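You operate a simulated robot arm through the tools that you are given. There is no shell and no other tool.

Carry out the task below with a simulated robot arm. There is one attempt and no reset: what you move stays moved.

TASK
Brush the caked sand off the blue sieve and nest it on the pan.
Fine: set it in the nest to brush it, stand the brush back in its pot, then fit the lid. Set down upright: sieve brush. What is to be rubbed or washed off counts as gone when no trace of it is left.

It is judged by the outcome, as a careful person would: the job done as asked, and still so three seconds after it is handed in. It fails if anything else is knocked over, pushed out of place, dropped, spilled or broken. Lids that push on must go on centred and level and be pressed home; caps that screw on are set level and turned clockwise until they are tight.

THE ROBOT
A 7-joint arm with a three-finger gripper, fixed in place. Base frame: the origin is on the floor under the middle of its stand, x ahead of it, y to its left, z up; the work surface is at about z = 800. Readings come in mm, rad, newtons and seconds.
It reaches about 1342 mm from its shoulder. Its first joint turns from -2.897 to 2.897 rad. Payload 2.69 kg.
The tool frame sits at the grasp point between the pads (the TCP): z along the fingers, y along the line on which they close. The tips reach 30 mm beyond it. The gripper opens to 128 mm; its body begins 117 mm behind the TCP.
Orientation is that of the tool frame in the base frame, as [roll, pitch, yaw] about the fixed x, y, z axes, in that order (R = Rz(yaw) Ry(pitch) Rx(roll)). With the fingers straight down and closing along the base's y, the tool's x points along the base's -x, its y along +y and its z along -z.

THE INTERFACE
- The arm moves only by the tool send_rows. Its argument "rows" is a list of rows, each an object of numbers (a shift or turn left out is 0, a gripper value left out holds the last): "dx", "dy", "dz": the shift along the tool's x, y, z in cm; "rx", "ry", "rz": the turn, a rotation vector about the tool's x, y, z in rad; "grip": the opening, from 0 (shut) to 1 (fully open). In form: [{"dx": .., "dy": .., "dz": .., "rx": .., "ry": .., "rz": .., "grip": ..}, ...]. A call has 1 to 20 rows; each row is the pose to reach, as a shift and turn from the pose commanded when the call began, along the tool's axes at that moment. A row lasts 0.2 s, in which the tool goes at most 50 mm and 0.15 rad; a call with a longer step from one row to the next is refused whole, and so is a gripper value outside its range. A pose out of reach is approached as far as the arm can. The call stops where the force on the tool passes 90 N (or 10 N more than at its start, if that is more) or the arm is blocked; 0.2 s more then pass. Each finger travels about 127 mm/s and halts on what it meets, pressing with about 23 N; the grip force reading is that of the motor and also rises with nothing between the fingers. The clock runs only during rows and for 0.2 s after the last one: add rows that repeat a pose to give the fingers time. It gives the time, the measured TCP pose, the force on the tool (base axes), the opening and the grip force at its end, in the units of the frame above (readings bear some noise), with the torque about the TCP (base axes, N m) and any sound that the robot's microphone picked up.
- Cameras (640 x 400 px; columns grow to the right, rows downward): "scene" is fixed at [219.6, 649.2, 1503.2]; the picture's right is [-0.52, -0.85, 0.00], its down [-0.64, 0.39, -0.66] and it looks along [0.56, -0.35, -0.75] (base axes); focal length 221 px, centre (320, 200). "wrist" rides on the gripper at [58, 54, -131] in the tool frame; the picture's right is [-0.68, 0.74, 0.00], its down [-0.62, -0.57, -0.55] and it looks along [-0.40, -0.37, 0.84] (tool axes); focal length 234 px, centre (320, 200).
- snapshot(camera): a new picture of that camera. The clock stands still meanwhile.
- slide_trunk(by): moves the trunk up (or, below 0, down) by that many mm; the arm rides with it, the base frame stays. It gives what a move gives, with no picture.
- locate(camera, pixels): for up to 12 pixels [column, row] of the newest picture of that camera ("zoom" is the newest enlarged one), the place [x, y, z] in the base frame of the surface seen there, good to about 3 mm. The clock stands still meanwhile.
- inspect(camera, box): a new picture of the part [left, top, right, bottom] of that camera's present view, enlarged. The clock stands still meanwhile.
- job_done(): hands the job in; it is judged then, once.

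Unless the task says otherwise, let go and move clear before handing in.

The tools are called after ">>>" by a JSON object that holds its "name" and its "arguments". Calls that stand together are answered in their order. send_rows: Moves the arm, as the interface text tells. Its arguments: {"type":"object","properties":{"rows":{"type":"array","items":{"type":"object","properties":{"dx":{"type":"number"},"dy":{"type":"number"},"dz":{"type":"number"},"rx":{"type":"number"},"ry":{"type":"number"},"rz":{"type":"number"},"grip":{"type":"number"}}}}},"required":["rows"]} The other tools are called the same way: slide_trunk (by) moves the trunk up or down; snapshot (camera) takes a picture; locate (camera, pixels) gives the place of the surface under pixels of a picture; inspect (camera, box) takes an enlarged picture of a part of a camera's view; job_done () hands the job in.

At the start:

```text
time: 0.0
position: [596.8, 217.8, 1271.5]
tcp_rot: [3.141, 0.0, 3.141]
force: [0.2, 0.4, -1.1]
ft_torque: [0.0, -0.01, 0.01]
gripper_width: 127.9
gripper_force: 0.2
trunk travel left (down, up): [-150.0, 200.0]
```

scene: 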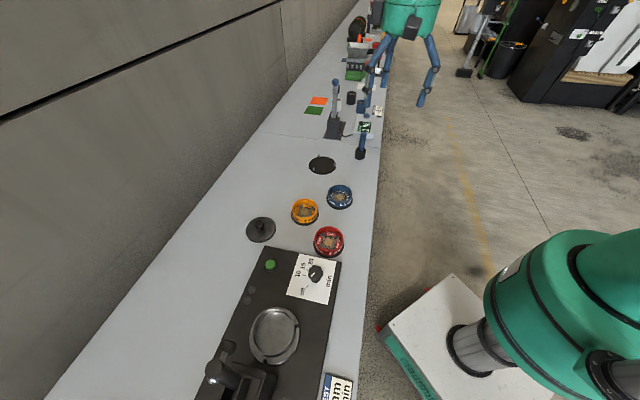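
wrist: 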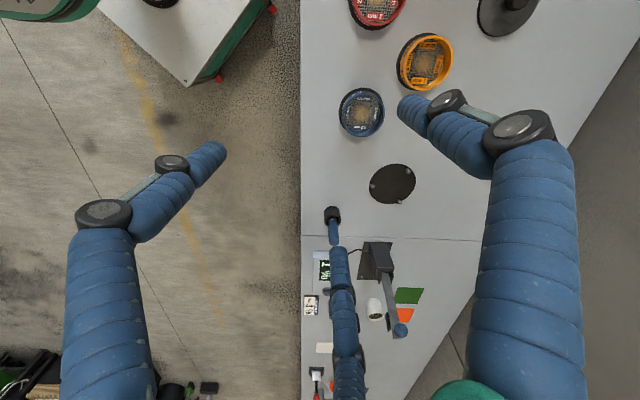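

The scene shows three sieves (blue near (340,196), orange (305,211), red (329,240)), a lid (261,229), a dark disc (322,165), and a machine with a pan. I'll look closer at everything first.

>>> {"name": "inspect", "arguments": {"camera": "scene", "box": [230, 140, 390, 260]}}

>>> {"name": "inspect", "arguments": {"camera": "scene", "box": [180, 240, 380, 400]}}

>>> {"name": "inspect", "arguments": {"camera": "scene", "box": [290, 0, 450, 180]}}

>>> {"name": "inspect", "arguments": {"camera": "wrist", "box": [290, 0, 560, 200]}}

```text
3.33 times, centred on (310, 200) of scene
```

zoom: 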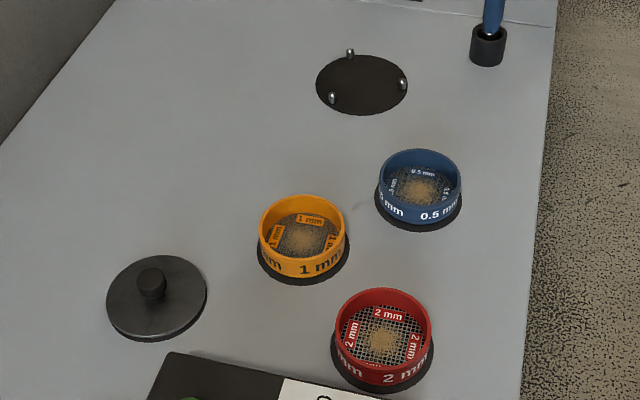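

```text
2.50 times, centred on (280, 320) of scene
```

zoom: 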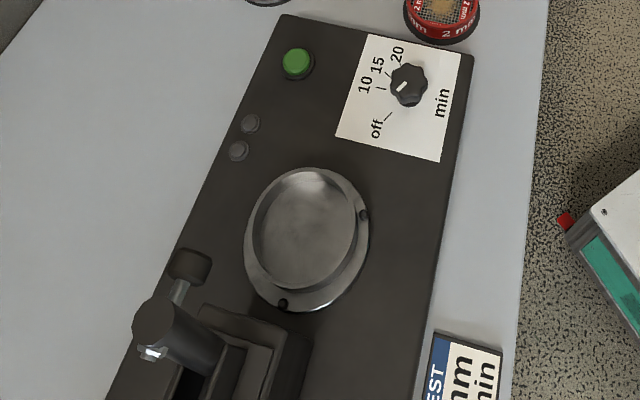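

```text
2.22 times, centred on (370, 90) of scene
```

zoom: 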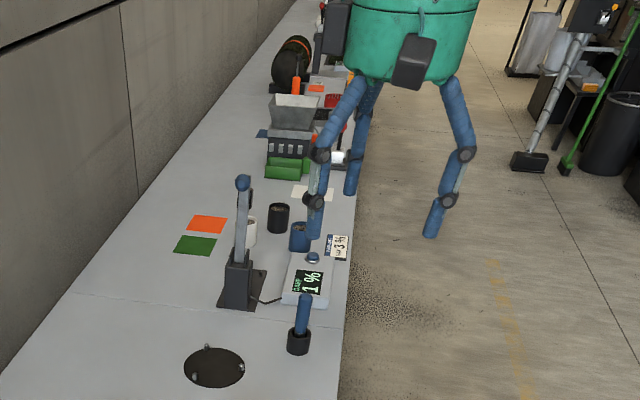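

```text
2.00 times, centred on (425, 100) of wrist
```

zoom: 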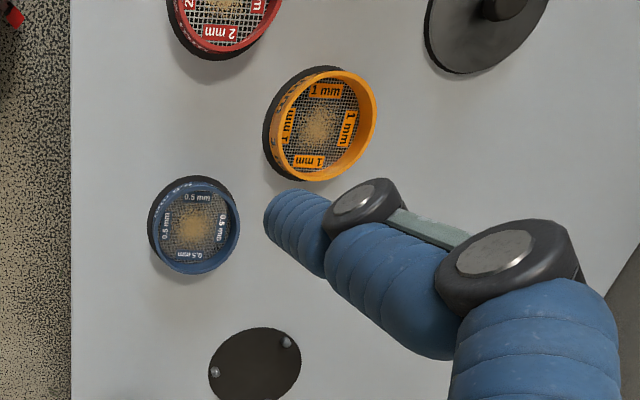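

I'm going to measure the key objects: blue sieve, nest disc with three pins, brush pot, lid, pan.

>>> {"name": "snapshot", "arguments": {"camera": "scene"}}

>>> {"name": "locate", "arguments": {"camera": "scene", "pixels": [[322, 165], [340, 198], [305, 212], [329, 242], [261, 230], [263, 223], [275, 334], [361, 153], [363, 133], [338, 390], [220, 365], [310, 165]]}}

>>> {"name": "inspect", "arguments": {"camera": "scene", "box": [310, 170, 370, 220]}}

>>> {"name": "inspect", "arguments": {"camera": "scene", "box": [230, 290, 310, 370]}}

>>> {"name": "inspect", "arguments": {"camera": "scene", "box": [295, 360, 375, 400]}}

```text
taken
```

scene: 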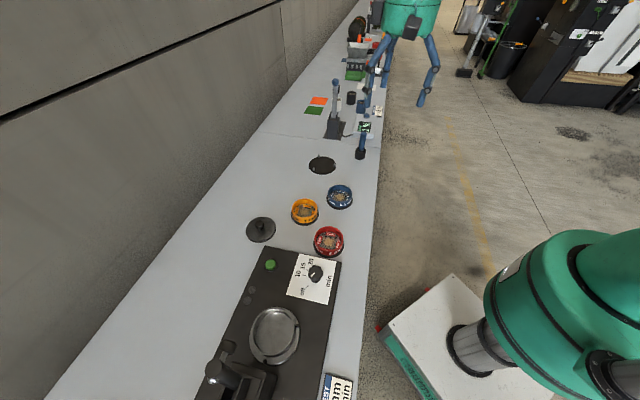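

```text
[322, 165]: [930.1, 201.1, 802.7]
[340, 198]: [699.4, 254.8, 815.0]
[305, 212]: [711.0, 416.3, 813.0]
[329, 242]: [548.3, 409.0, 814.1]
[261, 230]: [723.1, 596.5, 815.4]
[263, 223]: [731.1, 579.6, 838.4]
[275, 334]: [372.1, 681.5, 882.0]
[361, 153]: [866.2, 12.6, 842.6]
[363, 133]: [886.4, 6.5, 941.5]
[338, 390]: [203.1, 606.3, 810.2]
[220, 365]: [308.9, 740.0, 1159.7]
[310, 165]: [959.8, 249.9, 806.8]
```

```text
8.00 times, centred on (340, 195) of scene
```

zoom: 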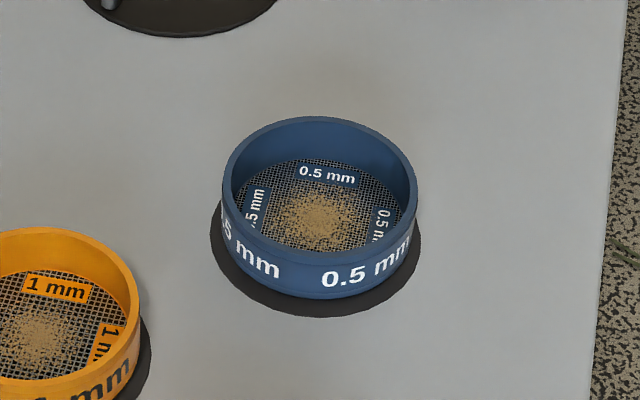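

```text
5.00 times, centred on (270, 330) of scene
```

zoom: 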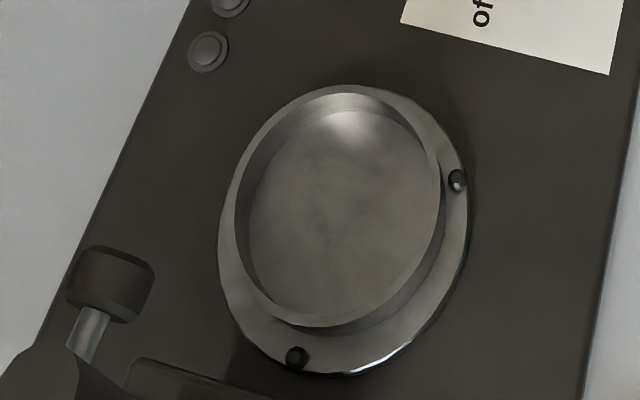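

```text
8.00 times, centred on (335, 380) of scene
```

zoom: 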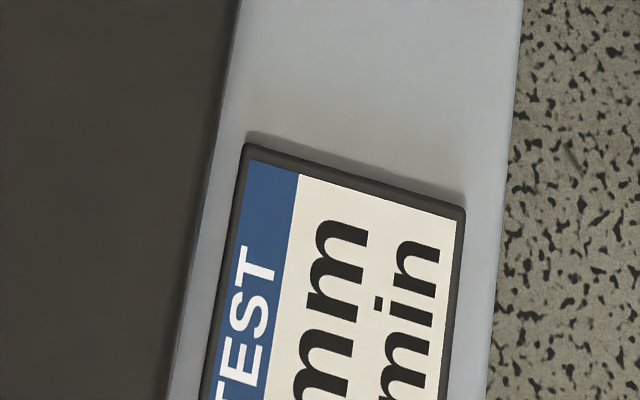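

Measuring the blue sieve's rim and the nest pins in detail.

>>> {"name": "inspect", "arguments": {"camera": "scene", "box": [310, 170, 370, 220]}}

>>> {"name": "locate", "arguments": {"camera": "zoom", "pixels": [[227, 170], [411, 178], [320, 121], [310, 254], [318, 225], [300, 290], [222, 250], [330, 316], [330, 306], [417, 250], [320, 180], [260, 175]]}}

>>> {"name": "inspect", "arguments": {"camera": "scene", "box": [300, 145, 345, 180]}}

>>> {"name": "inspect", "arguments": {"camera": "scene", "box": [345, 115, 380, 165]}}

>>> {"name": "inspect", "arguments": {"camera": "scene", "box": [240, 205, 285, 250]}}

```text
8.00 times, centred on (340, 195) of scene
```

zoom: 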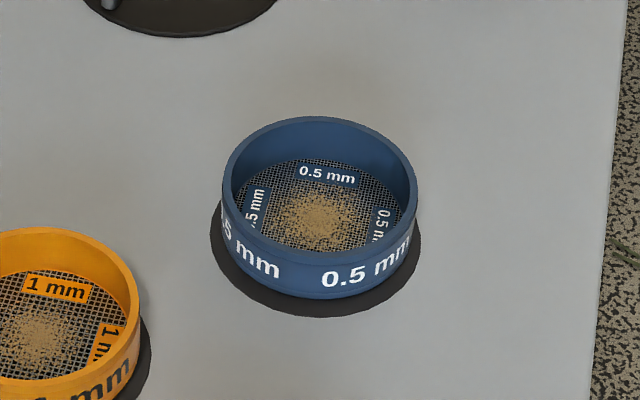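

```text
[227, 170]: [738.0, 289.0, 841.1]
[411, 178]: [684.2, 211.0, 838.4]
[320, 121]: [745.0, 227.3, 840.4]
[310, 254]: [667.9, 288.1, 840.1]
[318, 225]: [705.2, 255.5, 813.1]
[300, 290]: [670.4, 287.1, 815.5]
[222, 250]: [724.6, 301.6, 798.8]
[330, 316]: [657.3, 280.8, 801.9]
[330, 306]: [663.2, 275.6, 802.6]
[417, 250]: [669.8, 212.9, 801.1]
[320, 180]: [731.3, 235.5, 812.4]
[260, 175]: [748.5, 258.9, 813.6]
```

```text
11.43 times, centred on (322, 162) of scene
```

zoom: 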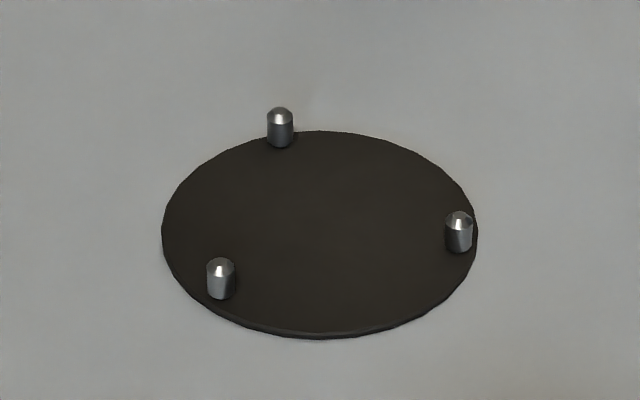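

```text
8.00 times, centred on (362, 140) of scene
```

zoom: 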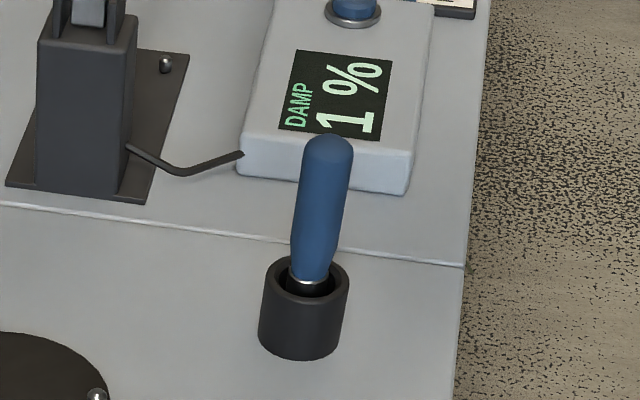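

```text
8.89 times, centred on (262, 228) of scene
```

zoom: 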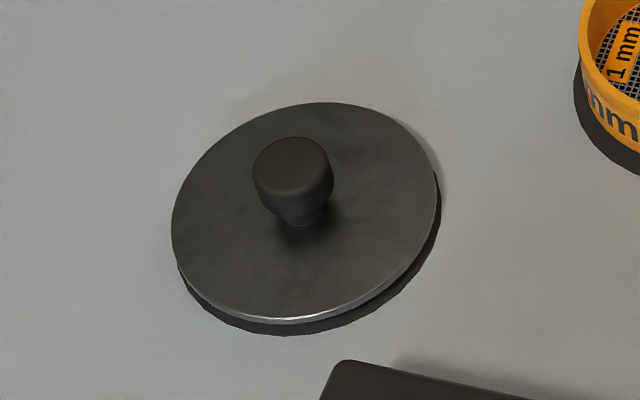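

Measuring the nest pins/disc, the lid, brush, and pan with zooms one at a time.

>>> {"name": "inspect", "arguments": {"camera": "scene", "box": [300, 145, 345, 180]}}

>>> {"name": "locate", "arguments": {"camera": "zoom", "pixels": [[280, 112], [280, 143], [459, 217], [460, 249], [220, 263], [220, 295], [165, 232], [474, 235], [318, 134], [315, 330], [320, 230], [180, 60]]}}

>>> {"name": "inspect", "arguments": {"camera": "scene", "box": [345, 115, 380, 165]}}

>>> {"name": "locate", "arguments": {"camera": "zoom", "pixels": [[329, 140], [325, 180], [318, 230], [312, 270], [264, 275], [345, 275], [300, 300], [302, 350], [262, 335], [339, 335], [303, 325], [310, 283]]}}

>>> {"name": "inspect", "arguments": {"camera": "scene", "box": [240, 205, 285, 250]}}

>>> {"name": "locate", "arguments": {"camera": "zoom", "pixels": [[290, 165], [256, 160], [328, 160], [290, 205], [300, 105], [290, 316], [176, 230], [433, 180], [230, 240], [400, 150], [240, 322], [290, 330]]}}

>>> {"name": "inspect", "arguments": {"camera": "scene", "box": [230, 290, 310, 370]}}

>>> {"name": "locate", "arguments": {"camera": "zoom", "pixels": [[320, 92], [260, 310], [442, 170], [238, 200], [345, 200], [300, 320], [455, 180], [296, 356], [464, 230], [360, 372], [220, 230], [550, 150]]}}

```text
11.43 times, centred on (322, 162) of scene
```

zoom: 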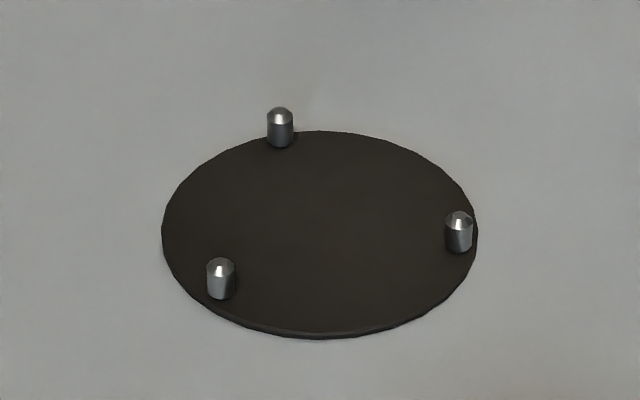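

```text
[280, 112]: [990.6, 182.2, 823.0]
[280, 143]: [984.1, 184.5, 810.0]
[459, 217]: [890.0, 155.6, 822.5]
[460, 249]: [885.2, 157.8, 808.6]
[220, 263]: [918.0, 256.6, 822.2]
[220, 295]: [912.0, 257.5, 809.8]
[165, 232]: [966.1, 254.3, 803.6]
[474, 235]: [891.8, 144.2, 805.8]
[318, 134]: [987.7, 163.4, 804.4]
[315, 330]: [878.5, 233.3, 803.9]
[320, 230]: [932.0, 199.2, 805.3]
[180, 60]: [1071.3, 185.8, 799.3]
```

```text
8.00 times, centred on (362, 140) of scene
```

zoom: 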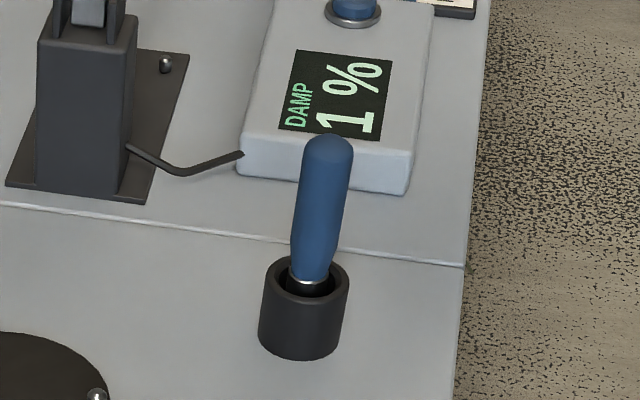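

```text
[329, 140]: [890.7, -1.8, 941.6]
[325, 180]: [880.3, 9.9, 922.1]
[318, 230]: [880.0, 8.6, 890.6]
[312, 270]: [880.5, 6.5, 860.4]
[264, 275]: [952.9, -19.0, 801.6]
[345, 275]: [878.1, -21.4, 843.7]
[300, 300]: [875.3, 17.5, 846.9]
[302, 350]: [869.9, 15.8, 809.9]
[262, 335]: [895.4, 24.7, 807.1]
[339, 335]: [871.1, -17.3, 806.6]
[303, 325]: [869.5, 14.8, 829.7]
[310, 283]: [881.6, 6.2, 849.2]
```

```text
8.89 times, centred on (262, 228) of scene
```

zoom: 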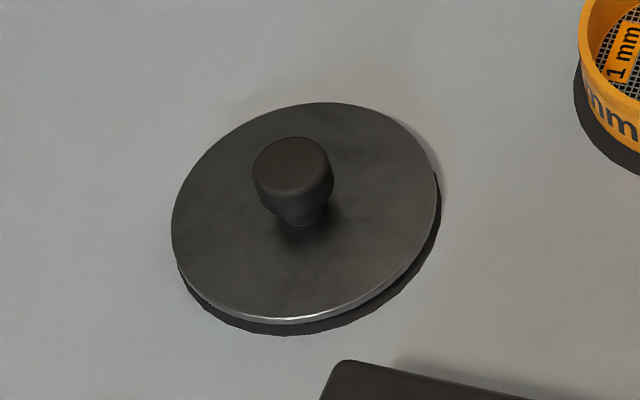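

```text
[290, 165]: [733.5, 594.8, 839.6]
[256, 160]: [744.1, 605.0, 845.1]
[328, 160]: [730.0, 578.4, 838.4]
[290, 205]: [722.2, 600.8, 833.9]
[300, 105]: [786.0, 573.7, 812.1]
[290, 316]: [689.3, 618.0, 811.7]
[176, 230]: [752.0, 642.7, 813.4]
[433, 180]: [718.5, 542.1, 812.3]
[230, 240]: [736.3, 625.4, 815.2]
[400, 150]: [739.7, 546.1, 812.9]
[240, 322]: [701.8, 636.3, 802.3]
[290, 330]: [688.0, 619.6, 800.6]
```

```text
5.00 times, centred on (270, 330) of scene
```

zoom: 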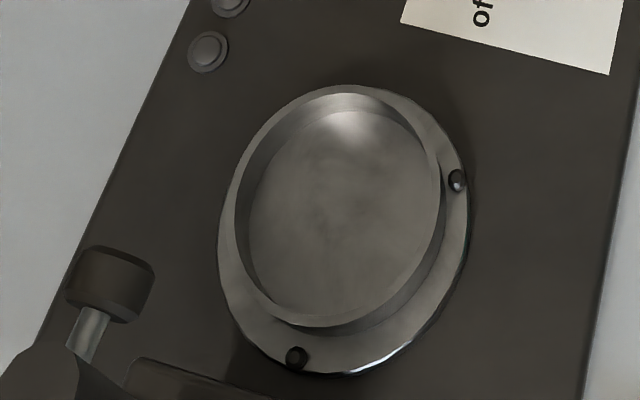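

```text
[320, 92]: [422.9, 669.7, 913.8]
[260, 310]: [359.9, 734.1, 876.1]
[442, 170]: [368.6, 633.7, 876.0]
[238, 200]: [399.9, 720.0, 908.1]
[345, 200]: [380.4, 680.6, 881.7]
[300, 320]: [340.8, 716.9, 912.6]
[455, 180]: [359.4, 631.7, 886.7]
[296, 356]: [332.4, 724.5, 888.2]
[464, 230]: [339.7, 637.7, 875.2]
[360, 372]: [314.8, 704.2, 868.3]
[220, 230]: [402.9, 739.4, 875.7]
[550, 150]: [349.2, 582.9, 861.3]
```

I want to know the finger geometry, so I'll locate the fingers' surfaces in the wrist picture (left finger tip ~(215,150), right ~(405,105), middle ~(340,260)).

>>> {"name": "snapshot", "arguments": {"camera": "wrist"}}

>>> {"name": "locate", "arguments": {"camera": "wrist", "pixels": [[220, 150], [205, 160], [170, 163], [105, 210], [402, 108], [412, 120], [448, 100], [520, 130], [337, 255], [343, 300], [340, 350], [335, 240]]}}

>>> {"name": "inspect", "arguments": {"camera": "wrist", "box": [280, 180, 440, 400]}}

>>> {"name": "inspect", "arguments": {"camera": "scene", "box": [340, 0, 460, 120]}}

```text
taken
```

wrist: 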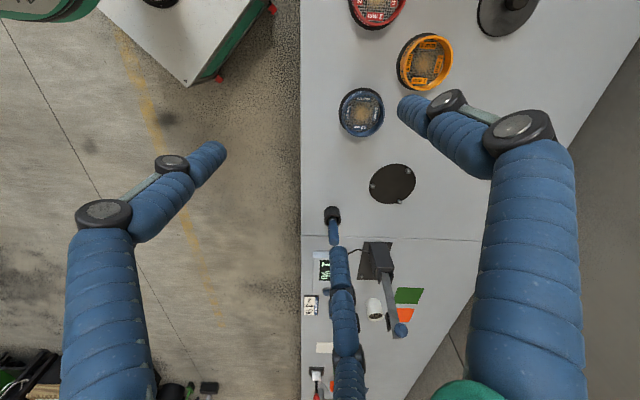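

```text
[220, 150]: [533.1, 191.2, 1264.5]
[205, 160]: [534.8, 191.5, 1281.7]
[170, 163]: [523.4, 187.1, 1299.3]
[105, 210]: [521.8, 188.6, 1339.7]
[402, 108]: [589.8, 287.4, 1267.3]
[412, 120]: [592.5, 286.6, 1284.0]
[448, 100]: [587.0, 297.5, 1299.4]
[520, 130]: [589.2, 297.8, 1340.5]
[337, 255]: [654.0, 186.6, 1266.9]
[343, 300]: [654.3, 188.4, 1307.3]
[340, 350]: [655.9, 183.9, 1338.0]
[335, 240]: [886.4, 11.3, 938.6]
```

```text
1.82 times, centred on (360, 290) of wrist
```

zoom: 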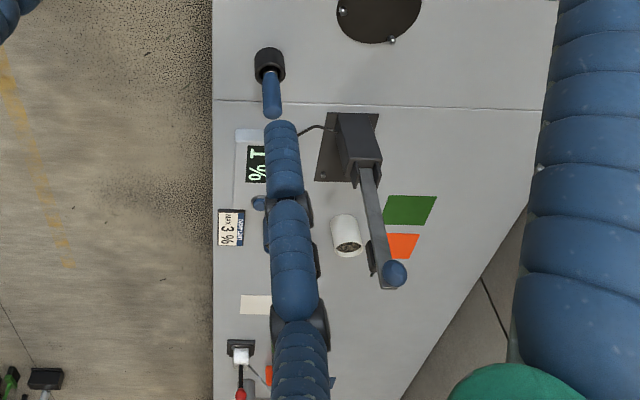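

```text
3.33 times, centred on (400, 60) of scene
```

zoom: 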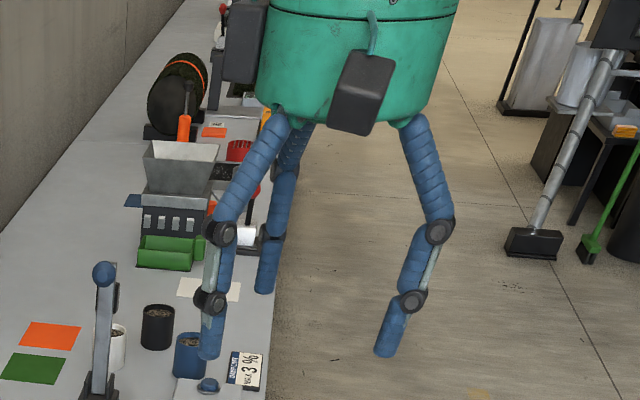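

The fingers are a concentric three-jaw set at 120°. Now I want to map the clamp/tower near the pan (scene pixels around (220,365)), since it could get in the way.

>>> {"name": "inspect", "arguments": {"camera": "scene", "box": [180, 320, 300, 400]}}

>>> {"name": "locate", "arguments": {"camera": "zoom", "pixels": [[250, 105], [180, 200], [130, 230], [165, 315], [250, 250], [280, 180], [330, 150], [400, 190], [420, 280], [480, 250], [300, 300], [200, 380]]}}

```text
5.00 times, centred on (240, 360) of scene
```

zoom: 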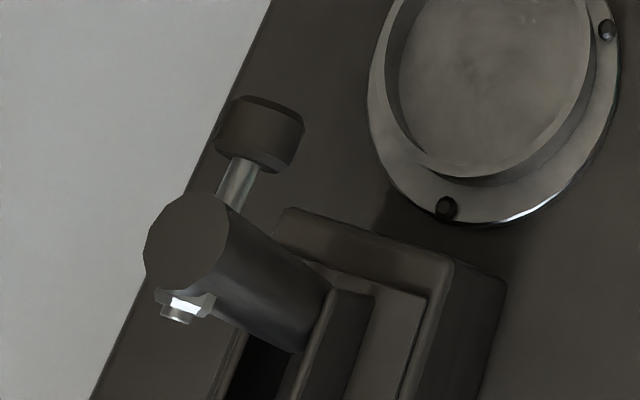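

```text
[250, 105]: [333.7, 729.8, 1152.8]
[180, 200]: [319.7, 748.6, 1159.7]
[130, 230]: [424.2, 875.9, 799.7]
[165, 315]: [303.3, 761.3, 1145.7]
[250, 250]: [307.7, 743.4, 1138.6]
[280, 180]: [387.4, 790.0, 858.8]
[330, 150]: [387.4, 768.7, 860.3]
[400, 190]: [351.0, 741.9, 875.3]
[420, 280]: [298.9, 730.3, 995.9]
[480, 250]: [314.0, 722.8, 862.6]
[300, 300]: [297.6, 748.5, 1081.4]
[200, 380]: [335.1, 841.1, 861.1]
```

The clamp tower (zoom pixels (250,105)–(300,300), z up to ~1160) stands close to the pan, so I need another viewpoint. I'll move above the machine with the wrist camera turned towards it.

>>> {"name": "send_rows", "arguments": {"rows": [{"dx": 1.0, "dy": 2.7, "dz": 0.4, "rz": 0.15}, {"dx": 2.0, "dy": 5.4, "dz": 0.8, "rz": 0.3}, {"dx": 3.0, "dy": 8.1, "dz": 1.2, "rz": 0.45}, {"dx": 4.0, "dy": 10.8, "dz": 1.6, "rz": 0.6}, {"dx": 5.0, "dy": 13.5, "dz": 2.0, "rz": 0.75}, {"dx": 6.0, "dy": 16.2, "dz": 2.4, "rz": 0.9}, {"dx": 7.0, "dy": 18.9, "dz": 2.8, "rz": 1.05}, {"dx": 8.0, "dy": 21.6, "dz": 3.2, "rz": 1.2}, {"dx": 9.0, "dy": 24.3, "dz": 3.6, "rz": 1.35}, {"dx": 10.0, "dy": 27.0, "dz": 4.0, "rz": 1.5}, {"dx": 11.0, "dy": 29.7, "dz": 4.4, "rz": 1.65}, {"dx": 12.0, "dy": 32.4, "dz": 4.8, "rz": 1.8}, {"dx": 12.7, "dy": 35.1, "dz": 5.2, "rz": 1.95}, {"dx": 12.7, "dy": 38.2, "dz": 5.6, "rz": 2.1}]}}

>>> {"name": "snapshot", "arguments": {"camera": "wrist"}}

>>> {"name": "snapshot", "arguments": {"camera": "scene"}}

```text
time: 3.0
position: [472.6, 595.4, 1220.7]
tcp_rot: [-3.136, 0.0, 1.071]
force: [-0.3, 0.3, -0.5]
ft_torque: [-0.01, 0.06, -0.01]
gripper_width: 128.1
gripper_force: 0.1
out of reach, approached as far as the arm can: row 14
trunk travel left (down, up): [-150.0, 200.0]
```

```text
taken
```

wrist: 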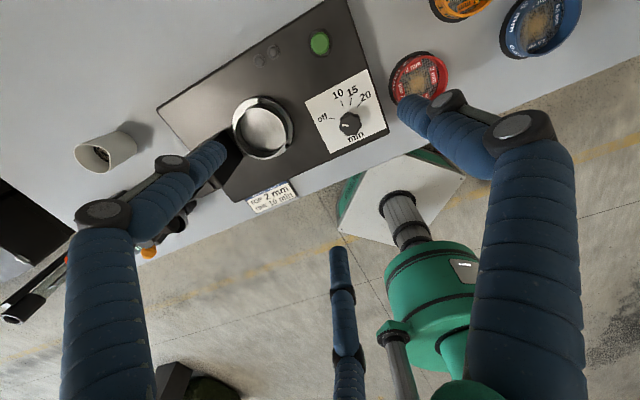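

```text
taken
```

scene: 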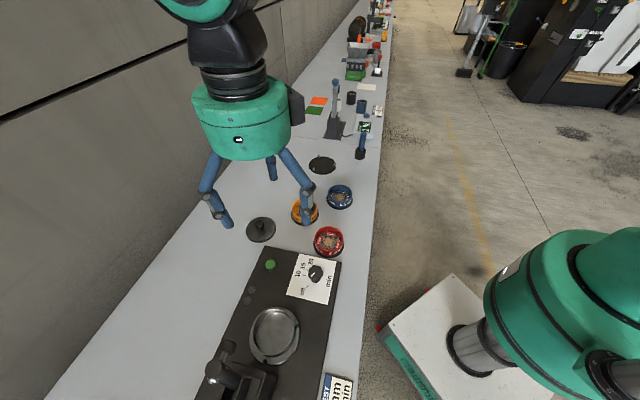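

The clamp tower is hidden behind the left finger at (200,190) in the wrist view; I'll shift up and over so it comes to the centre.

>>> {"name": "send_rows", "arguments": {"rows": [{"dx": 0.8, "dy": -2.1, "dz": -1.8, "rz": -0.05}, {"dx": 1.6, "dy": -4.2, "dz": -3.6, "rz": -0.1}, {"dx": 2.4, "dy": -6.3, "dz": -5.4, "rz": -0.15}, {"dx": 3.2, "dy": -8.4, "dz": -7.2, "rz": -0.15}, {"dx": 4.0, "dy": -10.4, "dz": -9.0, "rz": -0.15}, {"dx": 4.0, "dy": -10.4, "dz": -9.0, "rz": -0.15}]}}

>>> {"name": "snapshot", "arguments": {"camera": "wrist"}}

```text
time: 4.4
position: [403.8, 681.8, 1312.0]
tcp_rot: [-3.138, 0.0, 1.197]
force: [-0.1, -0.9, -1.1]
ft_torque: [-0.02, -0.02, -0.03]
gripper_width: 127.7
gripper_force: 0.1
trunk travel left (down, up): [-150.0, 200.0]
```

```text
taken
```

wrist: 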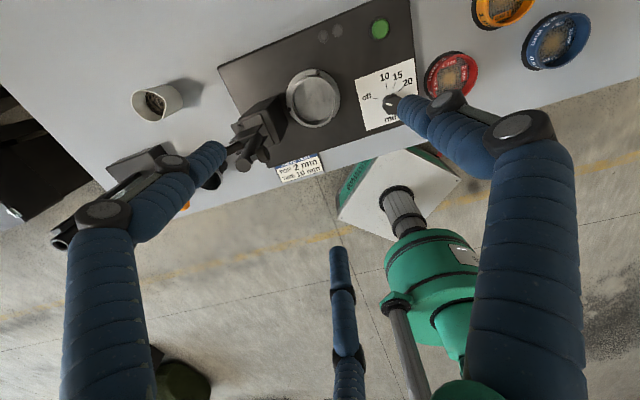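

>>> {"name": "inspect", "arguments": {"camera": "wrist", "box": [200, 50, 360, 190]}}

>>> {"name": "locate", "arguments": {"camera": "wrist", "pixels": [[243, 163], [248, 153], [265, 155], [262, 120], [275, 105], [240, 125], [287, 125], [313, 97], [333, 80], [290, 98], [230, 145], [262, 140]]}}

```text
2.86 times, centred on (280, 120) of wrist
```

zoom: 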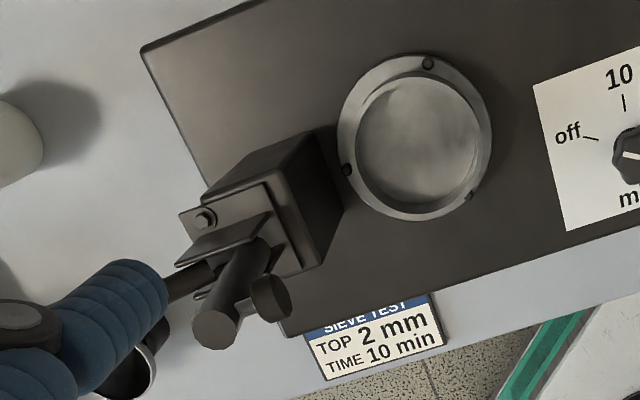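

```text
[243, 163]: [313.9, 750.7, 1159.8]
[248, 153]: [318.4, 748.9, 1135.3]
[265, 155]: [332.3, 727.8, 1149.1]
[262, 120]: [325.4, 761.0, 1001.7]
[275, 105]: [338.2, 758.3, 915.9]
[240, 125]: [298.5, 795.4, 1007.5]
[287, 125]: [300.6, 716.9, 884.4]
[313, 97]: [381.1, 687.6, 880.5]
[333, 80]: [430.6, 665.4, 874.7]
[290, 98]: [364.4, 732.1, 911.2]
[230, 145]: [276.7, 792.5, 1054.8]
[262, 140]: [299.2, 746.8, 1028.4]
```

The card says "TOP 2 mm / TIME 10 min", which isn't part of my task. The clamp pad at ~(332,728,1149) is only ~55–65 mm from the pan axis; I'll measure the gripper body in the scene view to check clearance.

>>> {"name": "snapshot", "arguments": {"camera": "scene"}}

>>> {"name": "inspect", "arguments": {"camera": "wrist", "box": [220, 90, 310, 190]}}

>>> {"name": "locate", "arguments": {"camera": "zoom", "pixels": [[150, 300], [285, 245], [310, 255], [290, 290], [260, 265], [200, 230], [230, 150], [330, 110], [360, 200], [300, 60], [180, 120], [270, 200]]}}

```text
taken
```

scene: 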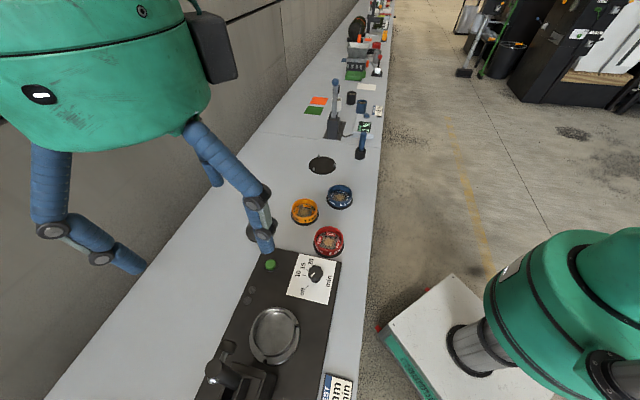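

```text
4.00 times, centred on (265, 140) of wrist
```

zoom: 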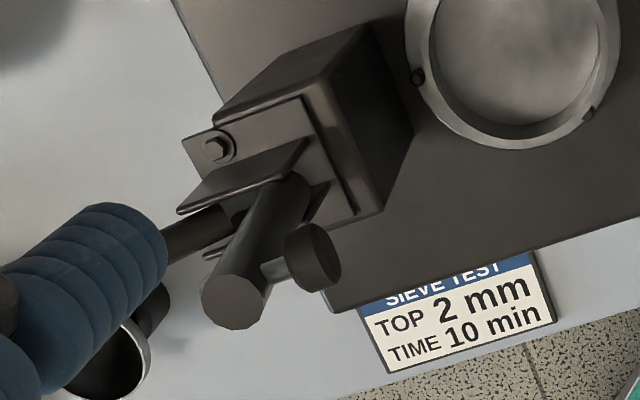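

```text
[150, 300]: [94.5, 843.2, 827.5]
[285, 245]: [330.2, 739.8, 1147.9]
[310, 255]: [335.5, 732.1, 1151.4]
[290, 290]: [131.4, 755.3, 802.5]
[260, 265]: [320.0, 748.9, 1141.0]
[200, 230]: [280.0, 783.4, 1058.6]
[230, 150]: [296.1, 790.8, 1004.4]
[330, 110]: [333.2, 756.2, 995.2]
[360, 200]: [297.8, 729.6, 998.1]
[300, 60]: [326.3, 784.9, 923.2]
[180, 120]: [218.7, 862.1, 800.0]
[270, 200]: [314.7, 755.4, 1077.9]
```

Measuring the pad's front face and the palm's radius.

>>> {"name": "locate", "arguments": {"camera": "zoom", "pixels": [[325, 250], [325, 280], [335, 265], [316, 285], [320, 232], [305, 285], [296, 240], [290, 265], [238, 300], [275, 180]]}}

>>> {"name": "locate", "arguments": {"camera": "scene", "pixels": [[10, 110], [100, 100], [100, 140], [190, 100], [208, 95], [100, 30], [180, 25], [210, 50], [235, 70], [195, 130], [255, 200], [50, 230]]}}

```text
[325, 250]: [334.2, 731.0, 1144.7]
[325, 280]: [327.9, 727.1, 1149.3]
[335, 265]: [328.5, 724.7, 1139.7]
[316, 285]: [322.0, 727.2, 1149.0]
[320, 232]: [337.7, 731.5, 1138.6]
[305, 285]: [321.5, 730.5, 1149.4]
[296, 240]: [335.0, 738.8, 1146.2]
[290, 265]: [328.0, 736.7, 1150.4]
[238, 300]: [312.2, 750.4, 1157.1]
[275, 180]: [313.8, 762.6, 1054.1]
```

```text
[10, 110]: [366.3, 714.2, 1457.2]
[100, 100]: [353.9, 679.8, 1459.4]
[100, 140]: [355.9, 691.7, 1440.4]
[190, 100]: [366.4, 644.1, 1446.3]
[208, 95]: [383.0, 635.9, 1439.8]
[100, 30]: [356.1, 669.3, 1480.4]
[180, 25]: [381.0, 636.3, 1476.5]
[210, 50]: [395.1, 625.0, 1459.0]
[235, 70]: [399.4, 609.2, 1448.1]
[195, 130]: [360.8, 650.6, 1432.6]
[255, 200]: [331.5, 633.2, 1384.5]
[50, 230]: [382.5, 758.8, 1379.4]
```

The palm is ~52 mm radius and the pad face ~63 mm from the pan axis, so a straight-down approach fits if the fingers and camera are turned away (yaw ≈ 0.8). I'll test whether that yaw is reachable above the pan.

>>> {"name": "send_rows", "arguments": {"rows": [{"dx": 0.0, "rz": 0.1}, {"rz": 0.2}, {"rz": 0.3}, {"rz": 0.4}, {"rz": 0.4}]}}

```text
time: 5.6
position: [403.6, 682.0, 1311.2]
tcp_rot: [-3.138, -0.001, 1.198]
force: [0.4, 0.1, 0.3]
ft_torque: [0.03, -0.01, -0.03]
gripper_width: 128.2
gripper_force: 0.1
out of reach, approached as far as the arm can: row 1, 2, 3, 4, 5
trunk travel left (down, up): [-150.0, 200.0]
```

Yaw is limited to ≥1.198 here (joint limit). Before deciding, I'll measure the pan rim precisely from this wrist view.

>>> {"name": "inspect", "arguments": {"camera": "wrist", "box": [275, 60, 355, 135]}}

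>>> {"name": "locate", "arguments": {"camera": "zoom", "pixels": [[110, 180], [150, 110], [290, 60], [470, 150], [510, 250], [400, 440], [250, 480], [140, 350], [300, 250], [300, 100], [480, 300], [250, 440]]}}

```text
5.33 times, centred on (315, 98) of wrist
```

zoom: 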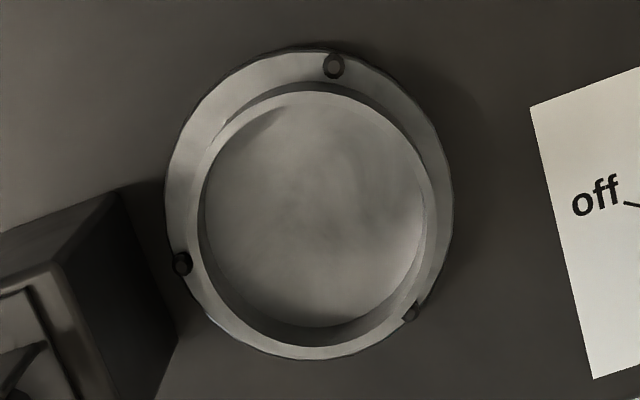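

```text
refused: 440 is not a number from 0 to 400
```

>>> {"name": "locate", "arguments": {"camera": "zoom", "pixels": [[185, 150], [200, 165], [300, 88], [320, 75], [410, 130], [430, 150], [432, 230], [425, 250], [330, 348], [225, 300], [215, 290], [172, 200]]}}

>>> {"name": "locate", "arguments": {"camera": "zoom", "pixels": [[335, 65], [182, 263], [410, 310], [330, 55], [445, 190], [300, 357], [240, 325], [380, 335], [190, 100], [250, 75], [310, 335], [310, 200]]}}

```text
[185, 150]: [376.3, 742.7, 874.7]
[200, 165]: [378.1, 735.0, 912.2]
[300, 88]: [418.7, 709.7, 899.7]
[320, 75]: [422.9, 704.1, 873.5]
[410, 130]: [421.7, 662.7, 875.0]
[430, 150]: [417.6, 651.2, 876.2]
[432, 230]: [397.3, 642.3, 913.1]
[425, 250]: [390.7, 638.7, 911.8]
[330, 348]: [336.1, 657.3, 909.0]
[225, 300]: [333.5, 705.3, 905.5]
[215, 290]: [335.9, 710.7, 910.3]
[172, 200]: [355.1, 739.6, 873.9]
```

```text
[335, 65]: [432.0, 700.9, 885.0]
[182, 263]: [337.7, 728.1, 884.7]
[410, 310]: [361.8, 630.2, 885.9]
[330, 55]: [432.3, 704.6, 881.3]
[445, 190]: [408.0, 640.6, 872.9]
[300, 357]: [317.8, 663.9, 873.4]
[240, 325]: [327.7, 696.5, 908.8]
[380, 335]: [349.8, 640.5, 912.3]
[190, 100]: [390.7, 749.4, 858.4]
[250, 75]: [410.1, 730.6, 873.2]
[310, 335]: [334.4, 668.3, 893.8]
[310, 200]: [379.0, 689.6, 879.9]
```

The pan centre comes out at about (377,686) with rim z≈912. I'll test the other end of the wrist range by turning the other way around (yaw up towards 6.9 rad).

>>> {"name": "send_rows", "arguments": {"rows": [{"rz": -0.14}, {"rz": -0.28}, {"rz": -0.42}, {"rz": -0.56}, {"rz": -0.7}, {"rz": -0.84}, {"rz": -0.98}, {"rz": -1.12}, {"rz": -1.26}, {"rz": -1.4}, {"rz": -1.54}, {"rz": -1.68}, {"rz": -1.82}, {"rz": -1.96}, {"rz": -2.1}, {"rz": -2.24}, {"rz": -2.38}, {"rz": -2.52}, {"rz": -2.66}, {"rz": -2.8}]}}

```text
time: 9.8
position: [403.5, 682.6, 1310.2]
tcp_rot: [3.138, -0.002, -2.283]
force: [0.8, -0.5, -1.0]
ft_torque: [-0.02, -0.03, 0.0]
gripper_width: 128.0
gripper_force: 0.0
trunk travel left (down, up): [-150.0, 200.0]
```

>>> {"name": "send_rows", "arguments": {"rows": [{"rz": -0.145}, {"rz": -0.29}, {"rz": -0.435}, {"rz": -0.58}, {"rz": -0.725}, {"rz": -0.87}, {"rz": -1.015}, {"rz": -1.16}, {"rz": -1.305}, {"rz": -1.45}, {"rz": -1.595}, {"rz": -1.74}, {"rz": -1.885}, {"rz": -2.03}, {"rz": -2.175}, {"rz": -2.32}, {"rz": -2.465}, {"rz": -2.61}, {"rz": -2.755}, {"rz": -2.9}]}}

>>> {"name": "snapshot", "arguments": {"camera": "wrist"}}

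```text
time: 14.0
position: [404.5, 681.5, 1309.7]
tcp_rot: [-3.138, 0.0, 0.617]
force: [0.5, 0.0, 0.9]
ft_torque: [-0.01, -0.01, 0.05]
gripper_width: 128.0
gripper_force: 0.0
trunk travel left (down, up): [-150.0, 200.0]
```

```text
taken
```

wrist: 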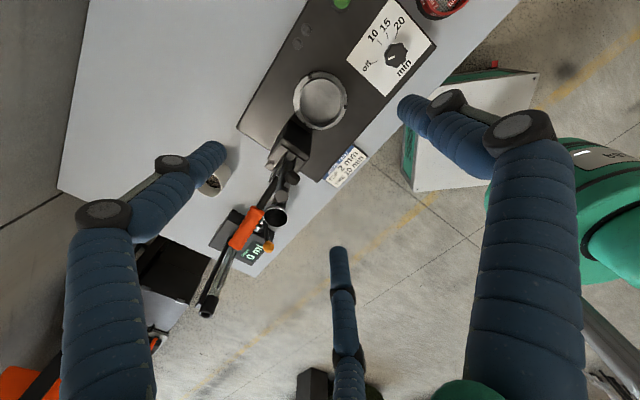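

Yaw 0.617 (upper end) is reachable here. The wrist view shows the clamp tower at (290,150) with a long lever with an orange part behind; I'll look closer.

>>> {"name": "inspect", "arguments": {"camera": "wrist", "box": [190, 60, 370, 320]}}

>>> {"name": "locate", "arguments": {"camera": "wrist", "pixels": [[320, 98], [278, 212], [290, 160], [300, 130], [283, 178], [265, 215], [205, 310], [225, 265], [280, 150], [300, 160], [283, 200], [260, 248]]}}

```text
1.54 times, centred on (280, 190) of wrist
```

zoom: 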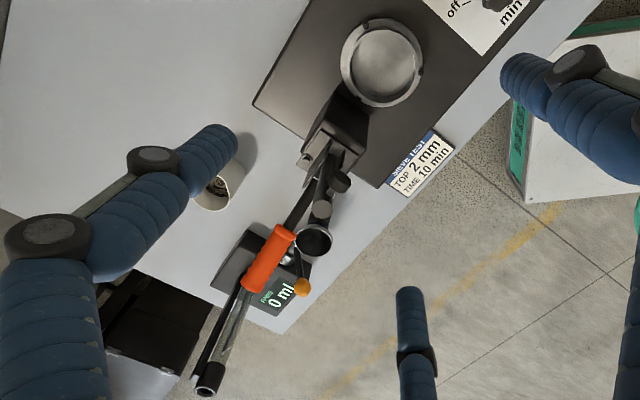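

```text
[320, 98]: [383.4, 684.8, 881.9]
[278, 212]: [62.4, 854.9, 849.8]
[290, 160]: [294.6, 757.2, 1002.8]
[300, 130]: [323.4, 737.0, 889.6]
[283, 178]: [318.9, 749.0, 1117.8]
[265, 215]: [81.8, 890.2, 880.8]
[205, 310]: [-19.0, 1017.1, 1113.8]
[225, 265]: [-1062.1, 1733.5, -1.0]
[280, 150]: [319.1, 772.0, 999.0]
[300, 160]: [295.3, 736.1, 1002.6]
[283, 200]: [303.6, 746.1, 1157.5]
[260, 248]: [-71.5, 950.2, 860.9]
```

Now I'll travel to above the blue sieve (about (709,254)) at z≈1150, turning to yaw ≈4.44 which will suit the pin layout of the nest.

>>> {"name": "send_rows", "arguments": {"rows": [{"dy": 2.9, "dz": 0.5, "rz": 0.137}, {"dy": 5.8, "dz": 1.0, "rz": 0.274}, {"dy": 8.7, "dz": 1.5, "rz": 0.411}, {"dy": 11.6, "dz": 2.0, "rz": 0.548}, {"dy": 14.5, "dz": 3.0, "rz": 0.685}, {"dy": 17.4, "dz": 4.0, "rz": 0.822}, {"dy": 20.3, "dz": 5.0, "rz": 0.959}, {"dy": 23.2, "dz": 6.0, "rz": 1.096}, {"dy": 26.1, "dz": 7.0, "rz": 1.233}, {"dy": 29.0, "dz": 8.0, "rz": 1.37}, {"dy": 31.9, "dz": 9.0, "rz": 1.507}, {"dy": 34.8, "dz": 10.0, "rz": 1.644}, {"dy": 37.7, "dz": 11.0, "rz": 1.781}, {"dy": 40.6, "dz": 12.0, "rz": 1.918}, {"dy": 43.5, "dz": 13.0, "rz": 2.055}, {"dy": 46.4, "dz": 14.0, "rz": 2.192}, {"dy": 49.5, "dz": 15.0, "rz": 2.329}, {"dy": 52.5, "dz": 16.0, "rz": 2.46}, {"dy": 52.5, "dz": 16.0, "rz": 2.46}]}}

>>> {"name": "snapshot", "arguments": {"camera": "wrist"}}

```text
time: 18.0
position: [706.1, 252.6, 1149.6]
tcp_rot: [3.139, 0.001, -1.847]
force: [1.0, -0.2, -0.6]
ft_torque: [0.03, 0.07, 0.0]
gripper_width: 127.9
gripper_force: 0.1
trunk travel left (down, up): [-150.0, 200.0]
```

```text
taken
```

wrist: 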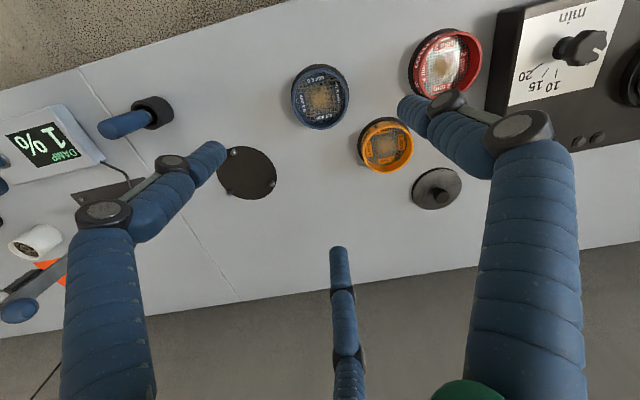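

The blue sieve is in view at (320,97). I'll zoom and measure its rim circle.

>>> {"name": "inspect", "arguments": {"camera": "wrist", "box": [280, 55, 360, 140]}}

>>> {"name": "inspect", "arguments": {"camera": "wrist", "box": [205, 130, 295, 210]}}

>>> {"name": "inspect", "arguments": {"camera": "wrist", "box": [90, 85, 185, 150]}}

```text
4.71 times, centred on (320, 98) of wrist
```

zoom: 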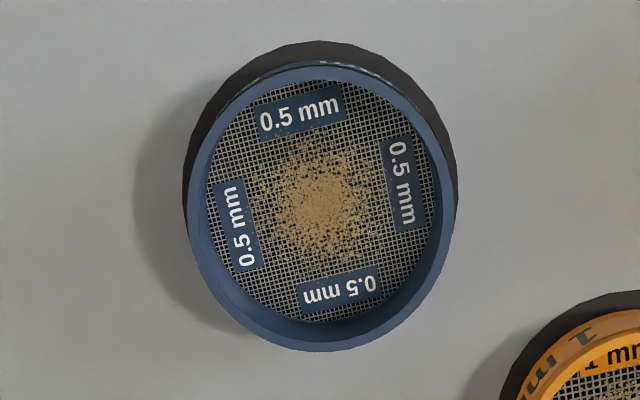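

```text
5.00 times, centred on (250, 170) of wrist
```

zoom: 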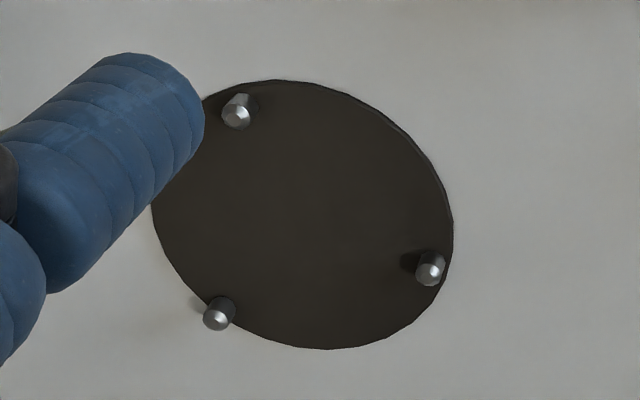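

```text
6.15 times, centred on (138, 118) of wrist
```

zoom: 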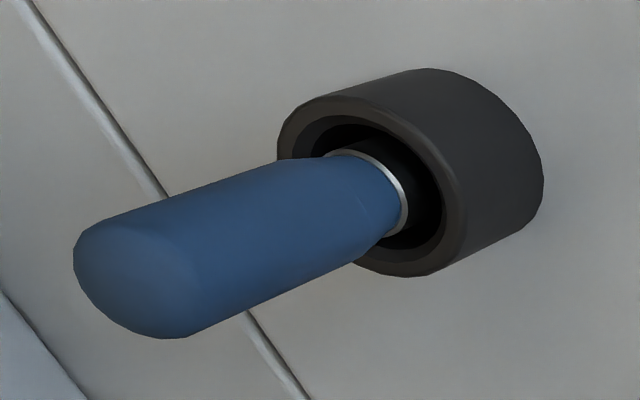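

>>> {"name": "inspect", "arguments": {"camera": "wrist", "box": [280, 55, 360, 140]}}

>>> {"name": "locate", "arguments": {"camera": "zoom", "pixels": [[195, 180], [200, 240], [230, 300], [300, 344], [370, 338], [425, 295], [446, 220], [440, 150], [395, 95], [330, 73], [265, 85], [215, 130]]}}

>>> {"name": "locate", "arguments": {"camera": "zoom", "pixels": [[320, 200], [300, 112], [400, 185], [235, 225], [340, 290], [190, 130], [455, 200], [330, 45], [100, 100], [280, 190], [350, 240], [330, 150]]}}

```text
4.71 times, centred on (320, 98) of wrist
```

zoom: 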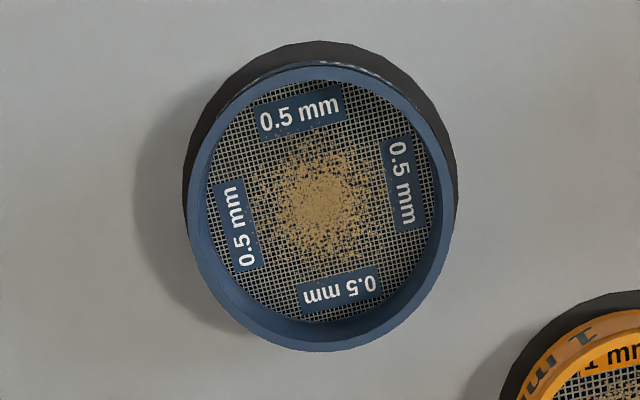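

```text
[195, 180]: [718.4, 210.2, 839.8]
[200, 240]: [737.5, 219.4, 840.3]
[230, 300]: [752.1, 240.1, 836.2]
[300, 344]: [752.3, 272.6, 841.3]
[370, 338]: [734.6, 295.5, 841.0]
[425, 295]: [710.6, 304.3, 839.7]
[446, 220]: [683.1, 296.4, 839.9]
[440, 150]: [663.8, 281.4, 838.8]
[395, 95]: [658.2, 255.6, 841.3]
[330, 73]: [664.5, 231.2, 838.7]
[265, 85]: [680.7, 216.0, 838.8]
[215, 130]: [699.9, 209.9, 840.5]
```

```text
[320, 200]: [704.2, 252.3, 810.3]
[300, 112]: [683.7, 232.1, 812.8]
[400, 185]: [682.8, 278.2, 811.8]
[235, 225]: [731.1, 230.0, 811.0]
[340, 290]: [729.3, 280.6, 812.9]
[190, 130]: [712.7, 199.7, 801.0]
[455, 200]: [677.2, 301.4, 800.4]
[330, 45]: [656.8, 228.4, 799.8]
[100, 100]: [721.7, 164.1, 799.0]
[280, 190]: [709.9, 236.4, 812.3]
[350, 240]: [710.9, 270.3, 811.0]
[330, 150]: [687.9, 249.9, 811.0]
```

Sieve centre = (706, 256.5), rim z=840, mesh z≈811. Now refining the nest pins and the brush pot from this view.

>>> {"name": "inspect", "arguments": {"camera": "wrist", "box": [205, 130, 295, 210]}}

>>> {"name": "locate", "arguments": {"camera": "zoom", "pixels": [[237, 113], [215, 318], [429, 272], [240, 98], [222, 300], [418, 262], [260, 83], [320, 348], [448, 200], [300, 200], [155, 220], [410, 130]]}}

>>> {"name": "inspect", "arguments": {"camera": "wrist", "box": [90, 85, 185, 150]}}

>>> {"name": "locate", "arguments": {"camera": "zoom", "pixels": [[285, 130], [340, 105], [400, 115], [440, 160], [455, 215], [440, 260], [400, 272], [130, 280], [230, 230], [320, 200], [395, 200], [430, 210]]}}

```text
5.00 times, centred on (250, 170) of wrist
```

zoom: 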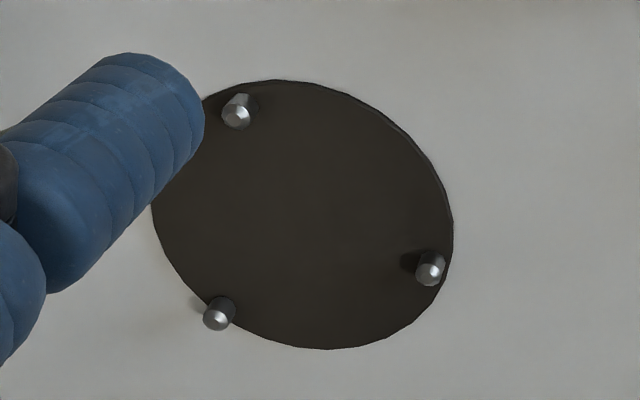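

```text
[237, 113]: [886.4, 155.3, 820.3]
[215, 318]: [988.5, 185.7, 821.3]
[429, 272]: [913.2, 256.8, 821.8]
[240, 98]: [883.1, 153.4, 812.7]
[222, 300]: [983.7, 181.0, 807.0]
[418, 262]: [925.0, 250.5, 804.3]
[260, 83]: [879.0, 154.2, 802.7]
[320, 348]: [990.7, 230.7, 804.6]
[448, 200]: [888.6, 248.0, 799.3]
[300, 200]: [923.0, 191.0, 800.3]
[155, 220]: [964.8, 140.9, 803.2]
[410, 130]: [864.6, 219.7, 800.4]
```

```text
6.15 times, centred on (138, 118) of wrist
```

zoom: 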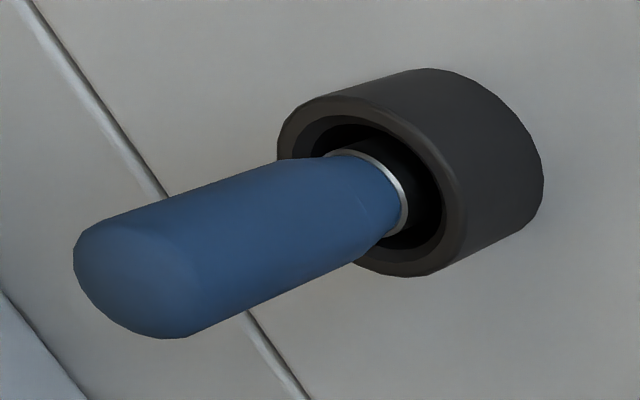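

```text
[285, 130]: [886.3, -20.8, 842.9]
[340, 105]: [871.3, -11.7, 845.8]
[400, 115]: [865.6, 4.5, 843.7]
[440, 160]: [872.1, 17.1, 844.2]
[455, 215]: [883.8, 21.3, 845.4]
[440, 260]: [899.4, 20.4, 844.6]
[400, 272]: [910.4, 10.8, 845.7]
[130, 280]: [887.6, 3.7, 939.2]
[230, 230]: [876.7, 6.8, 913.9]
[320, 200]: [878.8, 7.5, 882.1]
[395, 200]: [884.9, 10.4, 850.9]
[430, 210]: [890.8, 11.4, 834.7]
```

I'll move over the nest to measure it from directly above.

>>> {"name": "send_rows", "arguments": {"rows": [{"dx": -0.2, "dy": -4.6, "dz": 1.0}, {"dx": -0.4, "dy": -9.2, "dz": 2.0}, {"dx": -0.6, "dy": -13.8, "dz": 3.0}, {"dx": -0.8, "dy": -18.4, "dz": 4.0}, {"dx": -1.0, "dy": -23.2, "dz": 5.0}, {"dx": -1.0, "dy": -23.2, "dz": 5.0}]}}

>>> {"name": "snapshot", "arguments": {"camera": "wrist"}}

>>> {"name": "inspect", "arguments": {"camera": "wrist", "box": [270, 50, 370, 150]}}

```text
time: 19.4
position: [934.5, 200.3, 1097.1]
tcp_rot: [3.137, 0.0, -1.844]
force: [1.2, -0.7, -1.3]
ft_torque: [0.04, 0.06, -0.02]
gripper_width: 127.8
gripper_force: 0.0
trunk travel left (down, up): [-150.0, 200.0]
```

```text
taken
```

wrist: 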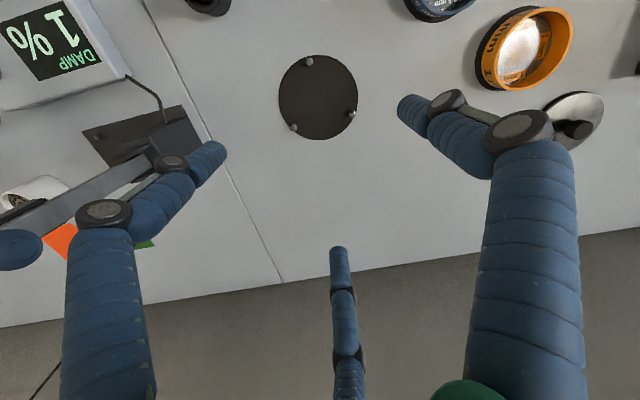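

```text
4.00 times, centred on (320, 100) of wrist
```

zoom: 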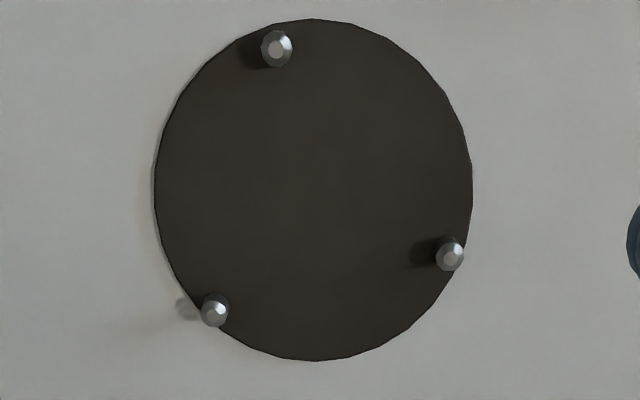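

>>> {"name": "locate", "arguments": {"camera": "zoom", "pixels": [[275, 50], [450, 258], [213, 315], [158, 150], [470, 180], [310, 22], [320, 358], [200, 70], [420, 330], [430, 75], [190, 290], [315, 190]]}}

>>> {"name": "locate", "arguments": {"camera": "wrist", "pixels": [[210, 150], [402, 108], [338, 252], [170, 163], [448, 100], [105, 210], [520, 130], [343, 290], [338, 247], [220, 147], [400, 100], [345, 350]]}}

```text
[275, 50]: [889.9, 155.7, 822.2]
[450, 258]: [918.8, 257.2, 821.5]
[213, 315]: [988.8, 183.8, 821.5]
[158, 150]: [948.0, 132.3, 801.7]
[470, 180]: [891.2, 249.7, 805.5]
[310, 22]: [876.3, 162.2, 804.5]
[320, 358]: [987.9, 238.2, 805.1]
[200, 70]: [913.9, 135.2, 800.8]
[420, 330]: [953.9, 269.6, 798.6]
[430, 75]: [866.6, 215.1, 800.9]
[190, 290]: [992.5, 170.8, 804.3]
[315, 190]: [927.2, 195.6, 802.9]
```

```text
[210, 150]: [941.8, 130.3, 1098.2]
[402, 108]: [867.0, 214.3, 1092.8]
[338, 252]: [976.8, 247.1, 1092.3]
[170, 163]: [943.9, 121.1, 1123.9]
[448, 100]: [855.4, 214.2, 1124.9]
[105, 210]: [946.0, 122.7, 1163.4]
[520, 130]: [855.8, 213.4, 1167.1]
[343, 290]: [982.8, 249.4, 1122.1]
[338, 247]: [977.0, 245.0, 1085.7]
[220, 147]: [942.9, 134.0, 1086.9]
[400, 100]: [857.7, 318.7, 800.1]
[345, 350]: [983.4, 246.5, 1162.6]
```

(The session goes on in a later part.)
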